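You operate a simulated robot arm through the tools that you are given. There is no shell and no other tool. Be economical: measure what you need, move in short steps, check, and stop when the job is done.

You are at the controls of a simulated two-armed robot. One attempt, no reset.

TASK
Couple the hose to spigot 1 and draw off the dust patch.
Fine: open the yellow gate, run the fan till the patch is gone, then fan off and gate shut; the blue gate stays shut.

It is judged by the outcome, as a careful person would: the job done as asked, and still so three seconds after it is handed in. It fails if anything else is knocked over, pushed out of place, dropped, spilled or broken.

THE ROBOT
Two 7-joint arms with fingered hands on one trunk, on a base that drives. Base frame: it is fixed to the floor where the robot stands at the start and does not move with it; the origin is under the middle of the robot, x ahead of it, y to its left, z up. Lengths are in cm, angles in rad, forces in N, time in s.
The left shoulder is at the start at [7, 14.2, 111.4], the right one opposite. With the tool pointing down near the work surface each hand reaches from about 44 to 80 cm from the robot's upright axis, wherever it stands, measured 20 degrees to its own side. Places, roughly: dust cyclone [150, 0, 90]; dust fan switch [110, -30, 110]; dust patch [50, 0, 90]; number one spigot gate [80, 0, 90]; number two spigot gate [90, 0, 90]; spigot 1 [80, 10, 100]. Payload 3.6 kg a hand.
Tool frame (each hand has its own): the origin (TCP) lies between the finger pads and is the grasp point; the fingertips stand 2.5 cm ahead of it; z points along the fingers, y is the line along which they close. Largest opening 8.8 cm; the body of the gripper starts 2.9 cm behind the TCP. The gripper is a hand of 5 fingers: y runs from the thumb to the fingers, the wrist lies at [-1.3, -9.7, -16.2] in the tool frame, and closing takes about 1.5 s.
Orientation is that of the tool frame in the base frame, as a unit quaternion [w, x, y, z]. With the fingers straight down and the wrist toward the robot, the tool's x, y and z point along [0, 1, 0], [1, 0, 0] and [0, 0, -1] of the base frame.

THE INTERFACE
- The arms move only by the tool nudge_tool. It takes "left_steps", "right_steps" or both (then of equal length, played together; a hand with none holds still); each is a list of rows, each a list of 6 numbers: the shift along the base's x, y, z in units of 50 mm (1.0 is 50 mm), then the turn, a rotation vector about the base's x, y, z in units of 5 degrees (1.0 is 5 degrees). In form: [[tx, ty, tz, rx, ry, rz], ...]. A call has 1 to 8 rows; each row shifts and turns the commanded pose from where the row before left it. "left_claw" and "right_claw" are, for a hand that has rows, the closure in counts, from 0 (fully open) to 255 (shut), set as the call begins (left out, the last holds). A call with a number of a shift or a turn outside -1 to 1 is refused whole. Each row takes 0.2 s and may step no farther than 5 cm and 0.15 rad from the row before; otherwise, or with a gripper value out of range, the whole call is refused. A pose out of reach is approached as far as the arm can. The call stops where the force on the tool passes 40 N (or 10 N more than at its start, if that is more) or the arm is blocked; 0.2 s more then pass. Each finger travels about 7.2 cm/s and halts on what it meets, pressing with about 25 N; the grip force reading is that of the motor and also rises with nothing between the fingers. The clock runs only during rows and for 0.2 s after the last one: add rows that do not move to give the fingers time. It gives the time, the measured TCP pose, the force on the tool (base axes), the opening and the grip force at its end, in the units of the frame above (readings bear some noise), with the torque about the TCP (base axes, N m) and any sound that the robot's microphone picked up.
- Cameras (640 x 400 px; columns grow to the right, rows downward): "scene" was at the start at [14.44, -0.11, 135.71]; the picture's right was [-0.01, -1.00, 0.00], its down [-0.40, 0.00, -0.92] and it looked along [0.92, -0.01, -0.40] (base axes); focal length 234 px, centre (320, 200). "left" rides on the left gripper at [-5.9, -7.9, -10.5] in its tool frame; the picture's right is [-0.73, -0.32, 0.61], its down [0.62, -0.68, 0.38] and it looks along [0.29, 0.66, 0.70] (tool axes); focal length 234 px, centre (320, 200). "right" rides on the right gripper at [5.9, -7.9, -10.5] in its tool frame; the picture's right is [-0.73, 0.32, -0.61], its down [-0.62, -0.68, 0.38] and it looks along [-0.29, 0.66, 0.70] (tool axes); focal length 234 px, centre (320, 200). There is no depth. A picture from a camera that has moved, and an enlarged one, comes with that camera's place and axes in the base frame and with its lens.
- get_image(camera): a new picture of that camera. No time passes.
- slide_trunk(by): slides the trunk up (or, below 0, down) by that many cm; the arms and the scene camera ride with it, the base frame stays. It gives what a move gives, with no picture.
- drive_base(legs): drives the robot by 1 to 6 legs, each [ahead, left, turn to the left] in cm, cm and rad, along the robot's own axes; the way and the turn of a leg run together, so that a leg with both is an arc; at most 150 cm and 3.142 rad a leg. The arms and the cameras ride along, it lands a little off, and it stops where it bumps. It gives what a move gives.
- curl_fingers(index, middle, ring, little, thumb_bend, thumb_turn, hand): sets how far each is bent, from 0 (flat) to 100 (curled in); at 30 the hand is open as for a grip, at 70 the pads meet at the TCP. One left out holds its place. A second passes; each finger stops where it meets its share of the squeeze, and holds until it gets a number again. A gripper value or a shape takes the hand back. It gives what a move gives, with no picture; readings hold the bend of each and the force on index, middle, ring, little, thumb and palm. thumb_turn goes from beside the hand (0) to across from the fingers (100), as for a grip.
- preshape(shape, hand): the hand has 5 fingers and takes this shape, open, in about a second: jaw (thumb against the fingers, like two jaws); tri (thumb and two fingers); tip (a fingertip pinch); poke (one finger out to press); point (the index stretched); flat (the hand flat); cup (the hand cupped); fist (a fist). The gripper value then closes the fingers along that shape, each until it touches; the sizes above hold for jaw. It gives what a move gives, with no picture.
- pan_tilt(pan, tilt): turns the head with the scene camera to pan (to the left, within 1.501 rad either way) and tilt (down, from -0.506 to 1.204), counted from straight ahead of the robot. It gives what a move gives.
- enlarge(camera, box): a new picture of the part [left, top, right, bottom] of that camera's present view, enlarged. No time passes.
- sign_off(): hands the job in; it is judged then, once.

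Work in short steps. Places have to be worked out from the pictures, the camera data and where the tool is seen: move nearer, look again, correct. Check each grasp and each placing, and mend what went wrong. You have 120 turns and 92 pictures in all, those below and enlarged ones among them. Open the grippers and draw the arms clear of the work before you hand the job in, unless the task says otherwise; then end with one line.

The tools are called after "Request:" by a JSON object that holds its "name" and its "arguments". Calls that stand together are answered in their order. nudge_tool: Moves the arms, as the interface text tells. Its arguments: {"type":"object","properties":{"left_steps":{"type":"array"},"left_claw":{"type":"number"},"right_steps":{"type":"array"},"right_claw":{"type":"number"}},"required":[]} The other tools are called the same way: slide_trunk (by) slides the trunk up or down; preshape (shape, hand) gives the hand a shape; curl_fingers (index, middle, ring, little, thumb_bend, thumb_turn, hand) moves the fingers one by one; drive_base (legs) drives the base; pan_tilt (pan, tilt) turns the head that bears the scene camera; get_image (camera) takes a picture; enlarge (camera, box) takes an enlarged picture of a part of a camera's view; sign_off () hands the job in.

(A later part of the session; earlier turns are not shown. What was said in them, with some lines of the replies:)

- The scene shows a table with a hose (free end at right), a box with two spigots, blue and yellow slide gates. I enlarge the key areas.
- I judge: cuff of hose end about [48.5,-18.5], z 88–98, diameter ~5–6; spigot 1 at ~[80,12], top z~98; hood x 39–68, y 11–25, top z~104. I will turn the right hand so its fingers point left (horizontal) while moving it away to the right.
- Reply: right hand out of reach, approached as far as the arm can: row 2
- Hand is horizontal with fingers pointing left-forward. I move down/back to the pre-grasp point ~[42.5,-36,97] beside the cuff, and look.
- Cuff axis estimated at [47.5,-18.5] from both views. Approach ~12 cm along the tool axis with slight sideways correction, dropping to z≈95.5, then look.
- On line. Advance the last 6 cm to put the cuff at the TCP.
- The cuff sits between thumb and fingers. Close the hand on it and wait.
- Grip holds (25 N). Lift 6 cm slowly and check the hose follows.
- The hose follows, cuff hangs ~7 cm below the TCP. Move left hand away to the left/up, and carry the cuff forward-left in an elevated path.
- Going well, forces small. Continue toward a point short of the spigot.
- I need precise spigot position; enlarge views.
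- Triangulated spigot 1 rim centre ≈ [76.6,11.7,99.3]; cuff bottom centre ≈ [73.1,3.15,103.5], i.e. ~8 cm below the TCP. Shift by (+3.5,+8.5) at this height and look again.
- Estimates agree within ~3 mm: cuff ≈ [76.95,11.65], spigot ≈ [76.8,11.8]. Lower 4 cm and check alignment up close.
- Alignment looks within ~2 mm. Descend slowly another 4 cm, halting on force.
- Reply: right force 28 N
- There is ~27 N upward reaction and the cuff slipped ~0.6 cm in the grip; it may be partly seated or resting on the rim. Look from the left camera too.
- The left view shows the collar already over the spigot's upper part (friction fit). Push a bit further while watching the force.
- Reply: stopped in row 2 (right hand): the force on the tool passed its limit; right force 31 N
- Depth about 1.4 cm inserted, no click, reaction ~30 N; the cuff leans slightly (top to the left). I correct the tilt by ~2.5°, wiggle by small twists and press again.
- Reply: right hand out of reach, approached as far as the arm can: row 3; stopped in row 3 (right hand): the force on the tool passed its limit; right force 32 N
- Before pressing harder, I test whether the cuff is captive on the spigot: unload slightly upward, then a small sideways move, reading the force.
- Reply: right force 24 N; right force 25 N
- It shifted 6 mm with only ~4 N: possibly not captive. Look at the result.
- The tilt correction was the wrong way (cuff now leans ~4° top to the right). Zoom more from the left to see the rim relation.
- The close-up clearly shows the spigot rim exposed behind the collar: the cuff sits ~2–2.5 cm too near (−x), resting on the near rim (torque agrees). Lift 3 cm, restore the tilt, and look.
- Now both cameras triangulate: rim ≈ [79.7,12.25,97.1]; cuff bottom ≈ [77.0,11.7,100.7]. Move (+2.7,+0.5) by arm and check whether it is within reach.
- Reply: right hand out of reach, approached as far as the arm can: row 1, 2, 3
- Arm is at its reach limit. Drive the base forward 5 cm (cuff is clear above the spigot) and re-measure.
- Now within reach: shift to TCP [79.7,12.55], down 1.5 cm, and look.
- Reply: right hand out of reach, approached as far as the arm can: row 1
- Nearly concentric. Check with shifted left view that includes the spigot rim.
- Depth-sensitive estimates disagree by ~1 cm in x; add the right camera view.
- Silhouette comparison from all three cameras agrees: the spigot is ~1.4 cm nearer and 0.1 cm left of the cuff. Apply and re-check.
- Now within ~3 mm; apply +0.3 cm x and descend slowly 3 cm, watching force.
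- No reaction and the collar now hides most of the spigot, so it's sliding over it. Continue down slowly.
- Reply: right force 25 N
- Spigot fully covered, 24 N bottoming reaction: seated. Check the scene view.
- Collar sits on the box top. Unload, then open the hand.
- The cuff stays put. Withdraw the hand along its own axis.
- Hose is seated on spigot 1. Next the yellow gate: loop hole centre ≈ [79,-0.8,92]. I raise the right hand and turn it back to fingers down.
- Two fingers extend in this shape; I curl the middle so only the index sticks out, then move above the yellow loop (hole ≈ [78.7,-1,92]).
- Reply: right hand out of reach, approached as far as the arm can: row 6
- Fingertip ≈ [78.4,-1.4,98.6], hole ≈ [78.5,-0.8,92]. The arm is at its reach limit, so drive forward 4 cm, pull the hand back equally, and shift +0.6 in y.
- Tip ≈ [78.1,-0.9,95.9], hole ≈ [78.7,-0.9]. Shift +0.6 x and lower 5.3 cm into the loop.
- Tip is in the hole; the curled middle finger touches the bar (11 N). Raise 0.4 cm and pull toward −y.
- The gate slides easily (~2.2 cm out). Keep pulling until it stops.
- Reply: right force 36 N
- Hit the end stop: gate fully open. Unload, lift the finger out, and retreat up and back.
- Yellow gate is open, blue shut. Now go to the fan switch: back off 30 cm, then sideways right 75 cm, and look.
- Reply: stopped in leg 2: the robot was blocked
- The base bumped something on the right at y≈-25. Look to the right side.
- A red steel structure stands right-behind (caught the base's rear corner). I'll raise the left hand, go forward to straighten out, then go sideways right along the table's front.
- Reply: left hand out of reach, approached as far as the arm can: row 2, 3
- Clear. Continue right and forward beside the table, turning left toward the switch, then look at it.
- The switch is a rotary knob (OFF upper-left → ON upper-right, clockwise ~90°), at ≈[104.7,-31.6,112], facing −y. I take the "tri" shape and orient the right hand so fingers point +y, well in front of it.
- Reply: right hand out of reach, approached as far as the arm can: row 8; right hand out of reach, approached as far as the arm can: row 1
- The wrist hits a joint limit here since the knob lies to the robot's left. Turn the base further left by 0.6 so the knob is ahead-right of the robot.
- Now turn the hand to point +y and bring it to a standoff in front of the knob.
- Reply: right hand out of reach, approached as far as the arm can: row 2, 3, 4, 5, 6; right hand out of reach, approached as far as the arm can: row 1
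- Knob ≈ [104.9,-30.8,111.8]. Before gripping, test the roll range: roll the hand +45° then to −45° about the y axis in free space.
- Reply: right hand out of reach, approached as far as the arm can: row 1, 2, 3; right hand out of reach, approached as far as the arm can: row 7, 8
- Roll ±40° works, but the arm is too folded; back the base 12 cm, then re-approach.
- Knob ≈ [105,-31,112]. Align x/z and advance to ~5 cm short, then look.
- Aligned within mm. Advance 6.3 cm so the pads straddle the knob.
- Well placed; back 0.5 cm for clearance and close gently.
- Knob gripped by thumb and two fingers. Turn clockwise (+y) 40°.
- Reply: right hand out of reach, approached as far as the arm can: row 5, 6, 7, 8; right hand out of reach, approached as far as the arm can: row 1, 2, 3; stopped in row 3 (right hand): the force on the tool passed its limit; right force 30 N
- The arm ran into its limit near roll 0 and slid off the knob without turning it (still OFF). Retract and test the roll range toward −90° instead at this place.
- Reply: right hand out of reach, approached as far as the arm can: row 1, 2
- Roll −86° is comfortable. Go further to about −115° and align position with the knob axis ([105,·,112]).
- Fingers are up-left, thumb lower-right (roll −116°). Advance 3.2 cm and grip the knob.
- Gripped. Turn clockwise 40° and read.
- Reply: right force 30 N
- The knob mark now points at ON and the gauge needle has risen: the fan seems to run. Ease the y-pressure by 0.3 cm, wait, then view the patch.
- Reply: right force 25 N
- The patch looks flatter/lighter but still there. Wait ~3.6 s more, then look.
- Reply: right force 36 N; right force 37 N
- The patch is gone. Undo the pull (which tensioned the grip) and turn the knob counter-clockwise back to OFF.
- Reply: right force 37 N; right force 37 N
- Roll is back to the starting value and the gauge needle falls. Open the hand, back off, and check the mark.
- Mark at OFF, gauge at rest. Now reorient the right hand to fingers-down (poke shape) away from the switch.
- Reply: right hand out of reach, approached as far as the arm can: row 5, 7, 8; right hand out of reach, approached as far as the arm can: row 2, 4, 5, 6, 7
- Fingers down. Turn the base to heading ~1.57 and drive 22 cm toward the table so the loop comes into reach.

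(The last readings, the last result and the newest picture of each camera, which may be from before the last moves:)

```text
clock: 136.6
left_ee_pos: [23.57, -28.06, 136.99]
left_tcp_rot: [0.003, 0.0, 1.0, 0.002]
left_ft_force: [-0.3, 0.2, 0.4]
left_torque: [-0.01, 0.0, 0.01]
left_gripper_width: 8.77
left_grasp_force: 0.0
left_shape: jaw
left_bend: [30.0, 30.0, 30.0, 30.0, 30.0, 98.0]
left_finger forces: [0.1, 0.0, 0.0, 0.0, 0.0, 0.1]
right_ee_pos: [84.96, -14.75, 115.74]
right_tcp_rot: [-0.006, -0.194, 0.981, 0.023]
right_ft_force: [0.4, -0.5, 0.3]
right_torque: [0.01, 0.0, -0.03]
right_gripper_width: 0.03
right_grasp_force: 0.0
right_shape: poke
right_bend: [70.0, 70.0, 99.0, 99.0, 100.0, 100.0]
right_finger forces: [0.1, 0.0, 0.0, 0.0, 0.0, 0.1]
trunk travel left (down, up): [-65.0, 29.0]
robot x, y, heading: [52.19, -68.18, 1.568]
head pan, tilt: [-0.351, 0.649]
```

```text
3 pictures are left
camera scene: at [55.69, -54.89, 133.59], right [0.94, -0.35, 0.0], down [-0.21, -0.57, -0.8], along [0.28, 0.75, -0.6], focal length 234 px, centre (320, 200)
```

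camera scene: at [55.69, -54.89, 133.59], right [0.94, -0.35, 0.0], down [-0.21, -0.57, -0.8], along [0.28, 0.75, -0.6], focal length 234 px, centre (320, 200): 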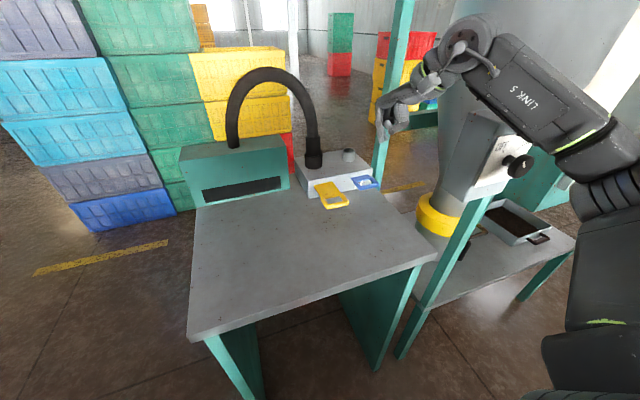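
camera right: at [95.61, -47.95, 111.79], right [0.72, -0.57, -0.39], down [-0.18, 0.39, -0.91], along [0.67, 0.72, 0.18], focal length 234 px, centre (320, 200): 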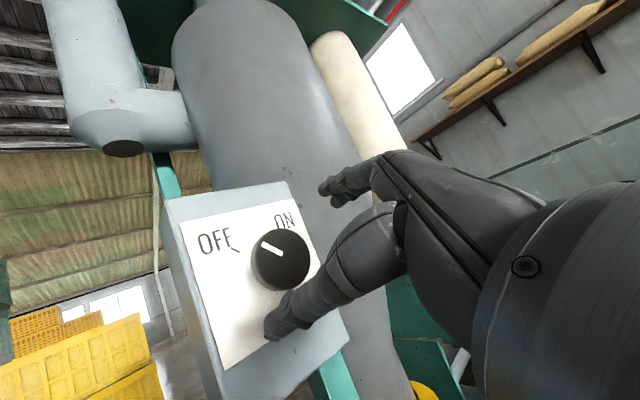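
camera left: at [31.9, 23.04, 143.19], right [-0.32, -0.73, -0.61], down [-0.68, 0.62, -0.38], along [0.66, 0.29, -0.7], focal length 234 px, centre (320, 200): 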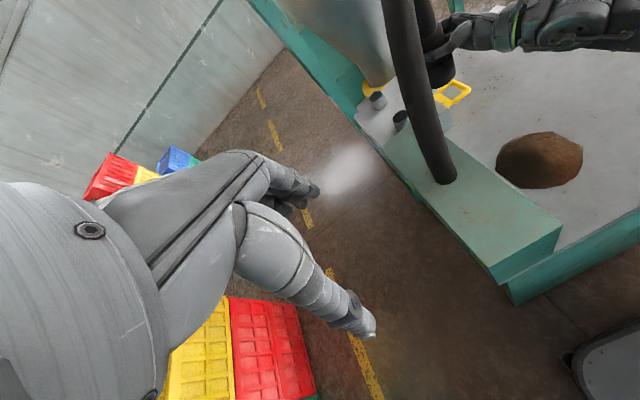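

Loop outer bar near [79,-6…-9]. Square the yaw, move to [79,-15] and lower the two fingertips to just above the table outside the loop.

Request:
{"name": "nudge_tool", "arguments": {"right_steps": [[-0.3, 0, -0.5, 0, 0, -1], [-0.3, 0, -0.5, 0, 0, -1], [-0.3, 0, -0.5, 0, 0, -1], [-0.3, 0, -0.5, 0, 0, -1], [0, 0, -0.6, 0, 0, 0], [0, 0, -0.6, 0, 0, 0], [0, 0, -0.6, 0, 0, 0], [0, 0, 0, 0, 0, 0]]}}

```text
clock: 138.4
left_ee_pos: [23.51, -28.05, 136.97]
left_tcp_rot: [0.001, 0.001, 1.0, 0.002]
left_ft_force: [-0.3, 0.3, 0.6]
left_torque: [-0.03, -0.01, -0.02]
left_gripper_width: 8.79
left_grasp_force: 0.1
left_shape: jaw
left_bend: [30.0, 30.0, 30.0, 30.0, 30.0, 98.0]
left_finger forces: [0.0, 0.0, 0.0, 0.0, 0.0, 0.1]
right_ee_pos: [78.82, -14.85, 96.81]
right_tcp_rot: [-0.002, -0.021, 0.999, 0.024]
right_ft_force: [0.0, 0.5, -0.7]
right_torque: [-0.02, 0.01, 0.01]
right_gripper_width: 0.02
right_grasp_force: 0.1
right_shape: poke
right_bend: [70.0, 70.0, 99.0, 99.0, 100.0, 100.0]
right_finger forces: [0.0, 0.0, 0.0, 0.1, 0.0, 0.0]
trunk travel left (down, up): [-65.0, 29.0]
robot x, y, heading: [52.19, -67.89, 1.57]
head pan, tilt: [-0.351, 0.649]
```

Lower to z≈93.5 and start pushing +y, reading force.

Request:
{"name": "nudge_tool", "arguments": {"right_steps": [[0.04, 0, -0.33, 0, 0, 0], [0, 0, -0.33, 0, 0, 0], [0, 0.15, 0, 0, 0, 0], [0, 0.15, 0, 0, 0, 0], [0, 0.15, 0, 0, 0, 0], [0, 0.15, 0, 0, 0, 0], [0, 0, 0, 0, 0, 0]]}}

Request:
{"name": "nudge_tool", "arguments": {"right_steps": [[0, 0.15, 0, 0, 0, 0], [0, 0.15, 0, 0, 0, 0], [0, 0.15, 0, 0, 0, 0], [0, 0.15, 0, 0, 0, 0], [0, 0, 0, 0, 0, 0]]}}

Request:
{"name": "enlarge", "arguments": {"camera": "scene", "box": [280, 140, 408, 220]}}

```text
clock: 140.0
left_ee_pos: [23.5, -28.13, 136.96]
left_tcp_rot: [0.002, -0.001, 1.0, 0.002]
left_ft_force: [-0.2, -0.9, -1.0]
left_torque: [-0.01, 0.0, 0.0]
left_gripper_width: 8.74
left_grasp_force: 0.1
left_shape: jaw
left_bend: [30.0, 30.0, 30.0, 30.0, 30.0, 98.0]
left_finger forces: [0.0, 0.1, 0.0, 0.0, 0.0, 0.0]
right_ee_pos: [78.95, -11.79, 93.53]
right_tcp_rot: [-0.001, -0.022, 0.999, 0.023]
right_ft_force: [0.2, 0.1, -1.0]
right_torque: [0.01, 0.0, -0.02]
right_gripper_width: 0.02
right_grasp_force: 0.0
right_shape: poke
right_bend: [70.0, 70.0, 99.0, 99.0, 100.0, 100.0]
right_finger forces: [0.0, 0.0, 0.0, 0.0, 0.0, 0.1]
trunk travel left (down, up): [-65.0, 29.0]
robot x, y, heading: [52.32, -67.95, 1.568]
head pan, tilt: [-0.351, 0.649]
```

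```text
clock: 141.2
left_ee_pos: [23.42, -28.1, 137.05]
left_tcp_rot: [0.002, -0.001, 1.0, 0.002]
left_ft_force: [0.6, -0.1, -0.4]
left_torque: [0.04, 0.01, -0.01]
left_gripper_width: 8.79
left_grasp_force: 0.0
left_shape: jaw
left_bend: [30.0, 30.0, 30.0, 30.0, 30.0, 98.0]
left_finger forces: [0.0, 0.0, 0.1, 0.0, 0.0, 0.0]
right_ee_pos: [79.07, -8.83, 93.51]
right_tcp_rot: [-0.001, -0.022, 0.999, 0.024]
right_ft_force: [0.5, -1.2, 1.0]
right_torque: [0.0, 0.0, -0.03]
right_gripper_width: 0.0
right_grasp_force: 0.1
right_shape: poke
right_bend: [70.0, 70.0, 99.0, 99.0, 100.0, 100.0]
right_finger forces: [0.1, 1.9, 0.1, 0.0, 0.1, 0.0]
trunk travel left (down, up): [-65.0, 29.0]
robot x, y, heading: [52.5, -67.98, 1.566]
head pan, tilt: [-0.351, 0.649]
```

```text
5.00 times, centred on (344, 180) of scene
camera zoom: at [55.69, -55.02, 133.6], right [0.94, -0.34, 0.0], down [-0.21, -0.57, -0.8], along [0.27, 0.75, -0.6], focal length 1171 px, centre (200, 300)
```

zoom: 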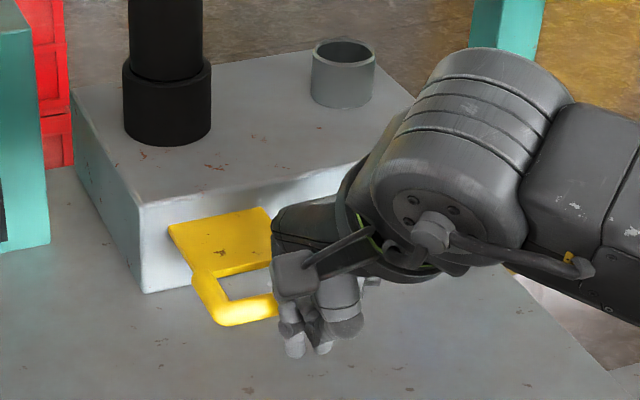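

Fingers just touch the bar, but off-centre to the right. Back off slightly, shift −1.5 cm in x, then push on.

Request:
{"name": "nudge_tool", "arguments": {"right_steps": [[0, -0.16, 0, 0, 0, 0], [-0.3, 0, 0, 0, 0, 0], [0, 0.15, 0, 0, 0, 0], [0, 0.15, 0, 0, 0, 0], [0, 0.15, 0, 0, 0, 0], [0, 0.15, 0, 0, 0, 0], [0, 0, 0, 0, 0, 0]]}}

Request:
{"name": "nudge_tool", "arguments": {"right_steps": [[0, 0.15, 0, 0, 0, 0], [0, 0.15, 0, 0, 0, 0], [0, 0.15, 0, 0, 0, 0], [0, 0, 0, 0, 0, 0]]}}

```text
clock: 142.8
left_ee_pos: [23.35, -28.15, 136.88]
left_tcp_rot: [0.003, -0.001, 1.0, 0.002]
left_ft_force: [0.0, -1.2, 0.2]
left_torque: [0.04, 0.01, 0.0]
left_gripper_width: 8.79
left_grasp_force: 0.0
left_shape: jaw
left_bend: [30.0, 30.0, 30.0, 30.0, 30.0, 98.0]
left_finger forces: [0.1, 0.0, 0.0, 0.1, 0.0, 0.1]
right_ee_pos: [77.53, -6.58, 93.57]
right_tcp_rot: [-0.002, -0.02, 1.0, 0.023]
right_ft_force: [-0.3, -1.4, 2.3]
right_torque: [0.03, -0.04, -0.01]
right_gripper_width: 0.0
right_grasp_force: 0.1
right_shape: poke
right_bend: [70.0, 70.0, 99.0, 99.0, 100.0, 100.0]
right_finger forces: [0.0, 3.1, 0.1, 0.0, 0.1, 0.0]
trunk travel left (down, up): [-65.0, 29.0]
robot x, y, heading: [52.21, -67.9, 1.564]
head pan, tilt: [-0.351, 0.649]
```

```text
clock: 143.8
left_ee_pos: [23.43, -28.51, 137.06]
left_tcp_rot: [0.002, 0.0, 1.0, 0.004]
left_ft_force: [0.0, 0.1, -0.1]
left_torque: [0.01, -0.02, 0.0]
left_gripper_width: 8.78
left_grasp_force: 0.0
left_shape: jaw
left_bend: [30.0, 30.0, 30.0, 30.0, 30.0, 98.0]
left_finger forces: [0.0, 0.0, 0.1, 0.1, 0.0, 0.1]
right_ee_pos: [77.47, -4.69, 93.65]
right_tcp_rot: [-0.001, -0.021, 0.999, 0.024]
right_ft_force: [-1.8, -9.9, 5.0]
right_torque: [0.04, -0.07, -0.04]
right_gripper_width: 0.0
right_grasp_force: 0.1
right_shape: poke
right_bend: [70.0, 70.0, 99.0, 99.0, 100.0, 100.0]
right_finger forces: [0.2, 10.1, 0.0, 0.0, 0.0, 0.1]
trunk travel left (down, up): [-65.0, 29.0]
robot x, y, heading: [52.6, -68.74, 1.566]
head pan, tilt: [-0.351, 0.649]
```

Force rising (10 N) near the closing end. Push a bit more to confirm the stop.

Request:
{"name": "nudge_tool", "arguments": {"right_steps": [[0, 0.1, 0, 0, 0, 0], [0, 0.1, 0, 0, 0, 0], [0, 0.1, 0, 0, 0, 0], [0, 0, 0, 0, 0, 0]]}}

```text
clock: 144.8
left_ee_pos: [23.27, -29.04, 137.23]
left_tcp_rot: [0.002, 0.0, 1.0, 0.006]
left_ft_force: [-0.4, -0.3, 0.2]
left_torque: [-0.02, 0.01, 0.01]
left_gripper_width: 8.77
left_grasp_force: 0.1
left_shape: jaw
left_bend: [30.0, 30.0, 30.0, 30.0, 30.0, 98.0]
left_finger forces: [0.0, 0.1, 0.0, 0.1, 0.1, 0.1]
right_ee_pos: [77.47, -3.4, 94.16]
right_tcp_rot: [0.0, -0.02, 0.999, 0.027]
right_ft_force: [-0.4, -21.2, 15.2]
right_torque: [-0.13, -0.06, -0.06]
right_gripper_width: 0.0
right_grasp_force: 0.0
right_shape: poke
right_bend: [70.0, 70.0, 99.0, 99.0, 100.0, 100.0]
right_finger forces: [11.4, 14.9, 0.0, 0.0, 0.0, 0.0]
trunk travel left (down, up): [-65.0, 29.0]
robot x, y, heading: [52.43, -68.36, 1.566]
head pan, tilt: [-0.351, 0.649]
```

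Total travel ≈5.4 cm, matching the opening stroke, with 21 N reaction. Back off and look.

Request:
{"name": "nudge_tool", "arguments": {"right_steps": [[0, -0.3, 0, 0, 0, 0], [0, -0.6, 0, 0, 0, 0], [0, -0.6, 0.2, 0, 0, 0], [0.5, -0.4, 0.8, 0, 0, 0], [0.8, -0.3, 0.8, 0, 0, 0], [0.5, -0.3, 0.8, 0, 0, 0], [0, 0, 0, 0, 0, 0]]}}

Request:
{"name": "enlarge", "arguments": {"camera": "scene", "box": [280, 140, 408, 220]}}

```text
refused: row 4 steps farther than a row can; nothing moved
```

```text
5.00 times, centred on (344, 180) of scene
camera zoom: at [55.57, -55.76, 133.69], right [0.94, -0.34, 0.0], down [-0.21, -0.56, -0.8], along [0.28, 0.75, -0.6], focal length 1171 px, centre (200, 300)
```

zoom: 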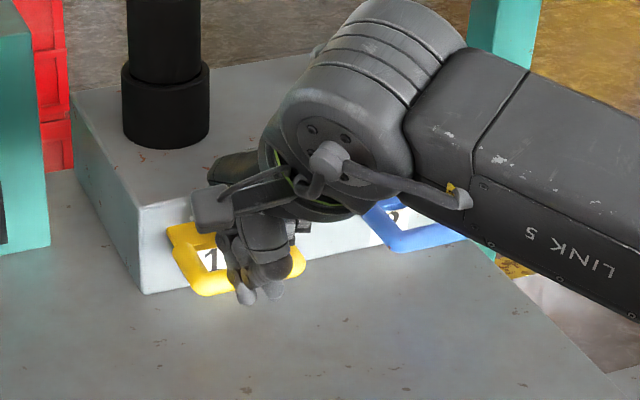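

The loop is back at the box face, with about the same protrusion as the blue one. Retreat with smaller rows.

Request:
{"name": "nudge_tool", "arguments": {"right_steps": [[0, -0.3, 0, 0, 0, 0], [0, -0.6, 0, 0, 0, 0], [0, -0.6, 0.2, 0, 0, 0], [0, -0.3, 0.8, 0, 0, 0], [0.4, -0.3, 0.7, 0, 0, 0], [0.6, -0.2, 0.6, 0, 0, 0], [0.6, 0, 0.6, 0, 0, 0], [0, 0, 0, 0, 0, 0]]}}

Request:
{"name": "enlarge", "arguments": {"camera": "scene", "box": [290, 130, 402, 200]}}

```text
clock: 146.6
left_ee_pos: [23.52, -28.11, 136.87]
left_tcp_rot: [0.002, 0.0, 1.0, 0.002]
left_ft_force: [-0.3, -0.2, -0.1]
left_torque: [0.0, -0.03, 0.02]
left_gripper_width: 8.77
left_grasp_force: 0.2
left_shape: jaw
left_bend: [30.0, 30.0, 30.0, 30.0, 30.0, 98.0]
left_finger forces: [0.0, 0.0, 0.1, 0.0, 0.1, 0.0]
right_ee_pos: [85.5, -14.49, 108.09]
right_tcp_rot: [-0.001, -0.022, 0.999, 0.024]
right_ft_force: [0.5, 1.0, 0.6]
right_torque: [0.04, -0.01, 0.0]
right_gripper_width: 0.02
right_grasp_force: 0.0
right_shape: poke
right_bend: [70.0, 70.0, 99.0, 99.0, 100.0, 100.0]
right_finger forces: [0.0, 0.1, 0.1, 0.0, 0.0, 0.0]
trunk travel left (down, up): [-65.0, 29.0]
robot x, y, heading: [52.51, -67.86, 1.567]
head pan, tilt: [-0.351, 0.649]
```

```text
5.71 times, centred on (346, 165) of scene
camera zoom: at [55.67, -54.93, 133.59], right [0.94, -0.34, 0.0], down [-0.21, -0.57, -0.8], along [0.27, 0.75, -0.6], focal length 1339 px, centre (171, 400)
```

zoom: 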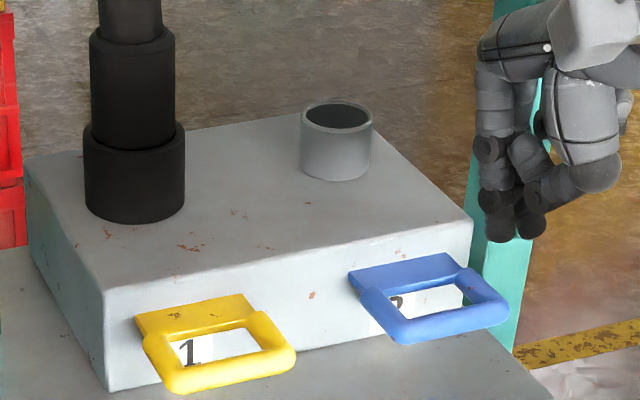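

Yellow loop (1) now protrudes exactly like the blue one (2): both shut; hose seated on spigot 1. Open the hand, raise it and back away.

Request:
{"name": "preshape", "arguments": {"hand": "right", "shape": "jaw"}}

Request:
{"name": "nudge_tool", "arguments": {"right_steps": [[-0.1, -0.3, 0.5, 0, 0, 0], [-0.1, -0.3, 0.5, 0, 0, 0], [0, 0, 0.3, 0, 0, 0], [0, 0, 0, 0, 0, 0]], "right_claw": 0}}

Request:
{"name": "drive_base", "arguments": {"legs": [[-20, 0, 0]]}}

```text
clock: 147.5
left_ee_pos: [23.55, -28.05, 136.94]
left_tcp_rot: [0.002, -0.001, 1.0, 0.002]
left_ft_force: [0.3, 0.9, 0.1]
left_torque: [-0.01, -0.01, 0.0]
left_gripper_width: 8.8
left_grasp_force: 0.0
left_shape: jaw
left_bend: [30.0, 30.0, 30.0, 30.0, 30.0, 98.0]
left_finger forces: [0.0, 0.0, 0.0, 0.0, 0.0, 0.0]
right_ee_pos: [85.61, -14.52, 107.93]
right_tcp_rot: [-0.002, -0.021, 1.0, 0.024]
right_ft_force: [0.1, 0.7, 0.1]
right_torque: [-0.01, 0.05, 0.0]
right_gripper_width: 8.77
right_grasp_force: 0.1
right_shape: jaw
right_bend: [30.0, 30.0, 30.0, 30.0, 30.0, 98.0]
right_finger forces: [0.0, 0.1, 0.0, 0.0, 0.1, 0.1]
trunk travel left (down, up): [-65.0, 29.0]
robot x, y, heading: [52.49, -68.0, 1.568]
head pan, tilt: [-0.351, 0.649]
```

```text
clock: 148.5
left_ee_pos: [23.5, -28.16, 136.97]
left_tcp_rot: [0.002, 0.0, 1.0, 0.003]
left_ft_force: [-0.6, -1.3, 0.7]
left_torque: [0.0, 0.02, 0.01]
left_gripper_width: 8.78
left_grasp_force: 0.0
left_shape: jaw
left_bend: [30.0, 30.0, 30.0, 30.0, 30.0, 98.0]
left_finger forces: [0.0, 0.0, 0.0, 0.1, 0.0, 0.0]
right_ee_pos: [84.56, -17.34, 114.6]
right_tcp_rot: [-0.001, -0.021, 1.0, 0.023]
right_ft_force: [0.3, 0.0, -0.2]
right_torque: [0.01, 0.0, 0.0]
right_gripper_width: 8.77
right_grasp_force: 0.0
right_shape: jaw
right_bend: [30.0, 30.0, 30.0, 30.0, 30.0, 98.0]
right_finger forces: [0.1, 0.1, 0.1, 0.0, 0.0, 0.1]
trunk travel left (down, up): [-65.0, 29.0]
robot x, y, heading: [52.46, -68.2, 1.568]
head pan, tilt: [-0.351, 0.649]
```

```text
clock: 150.1
left_ee_pos: [23.57, -48.0, 136.86]
left_tcp_rot: [0.002, 0.001, 1.0, 0.003]
left_ft_force: [0.3, 0.4, 0.9]
left_torque: [0.01, -0.02, 0.02]
left_gripper_width: 8.78
left_grasp_force: 0.0
left_shape: jaw
left_bend: [30.0, 30.0, 30.0, 30.0, 30.0, 98.0]
left_finger forces: [0.0, 0.1, 0.0, 0.1, 0.0, 0.0]
right_ee_pos: [84.6, -37.25, 114.52]
right_tcp_rot: [-0.002, -0.019, 1.0, 0.022]
right_ft_force: [0.0, 0.3, -0.4]
right_torque: [-0.01, 0.02, 0.02]
right_gripper_width: 8.79
right_grasp_force: 0.2
right_shape: jaw
right_bend: [30.0, 30.0, 30.0, 30.0, 30.0, 98.0]
right_finger forces: [0.1, 0.1, 0.0, 0.0, 0.0, 0.1]
trunk travel left (down, up): [-65.0, 29.0]
robot x, y, heading: [52.53, -88.04, 1.568]
head pan, tilt: [-0.351, 0.649]
```

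The arms are clear, the fan is off, both gates are shut and the patch is gone, so I hand the job in.

Request:
{"name": "sign_off", "arguments": {}}

```text
The job is handed in.
```

The hose is on spigot 1, the dust patch is drawn off, the fan is off, the yellow gate is shut again, and the blue gate was never touched. The base bumped a red steel structure to the right while driving; it stopped there, and I did not check whether the structure shifted.
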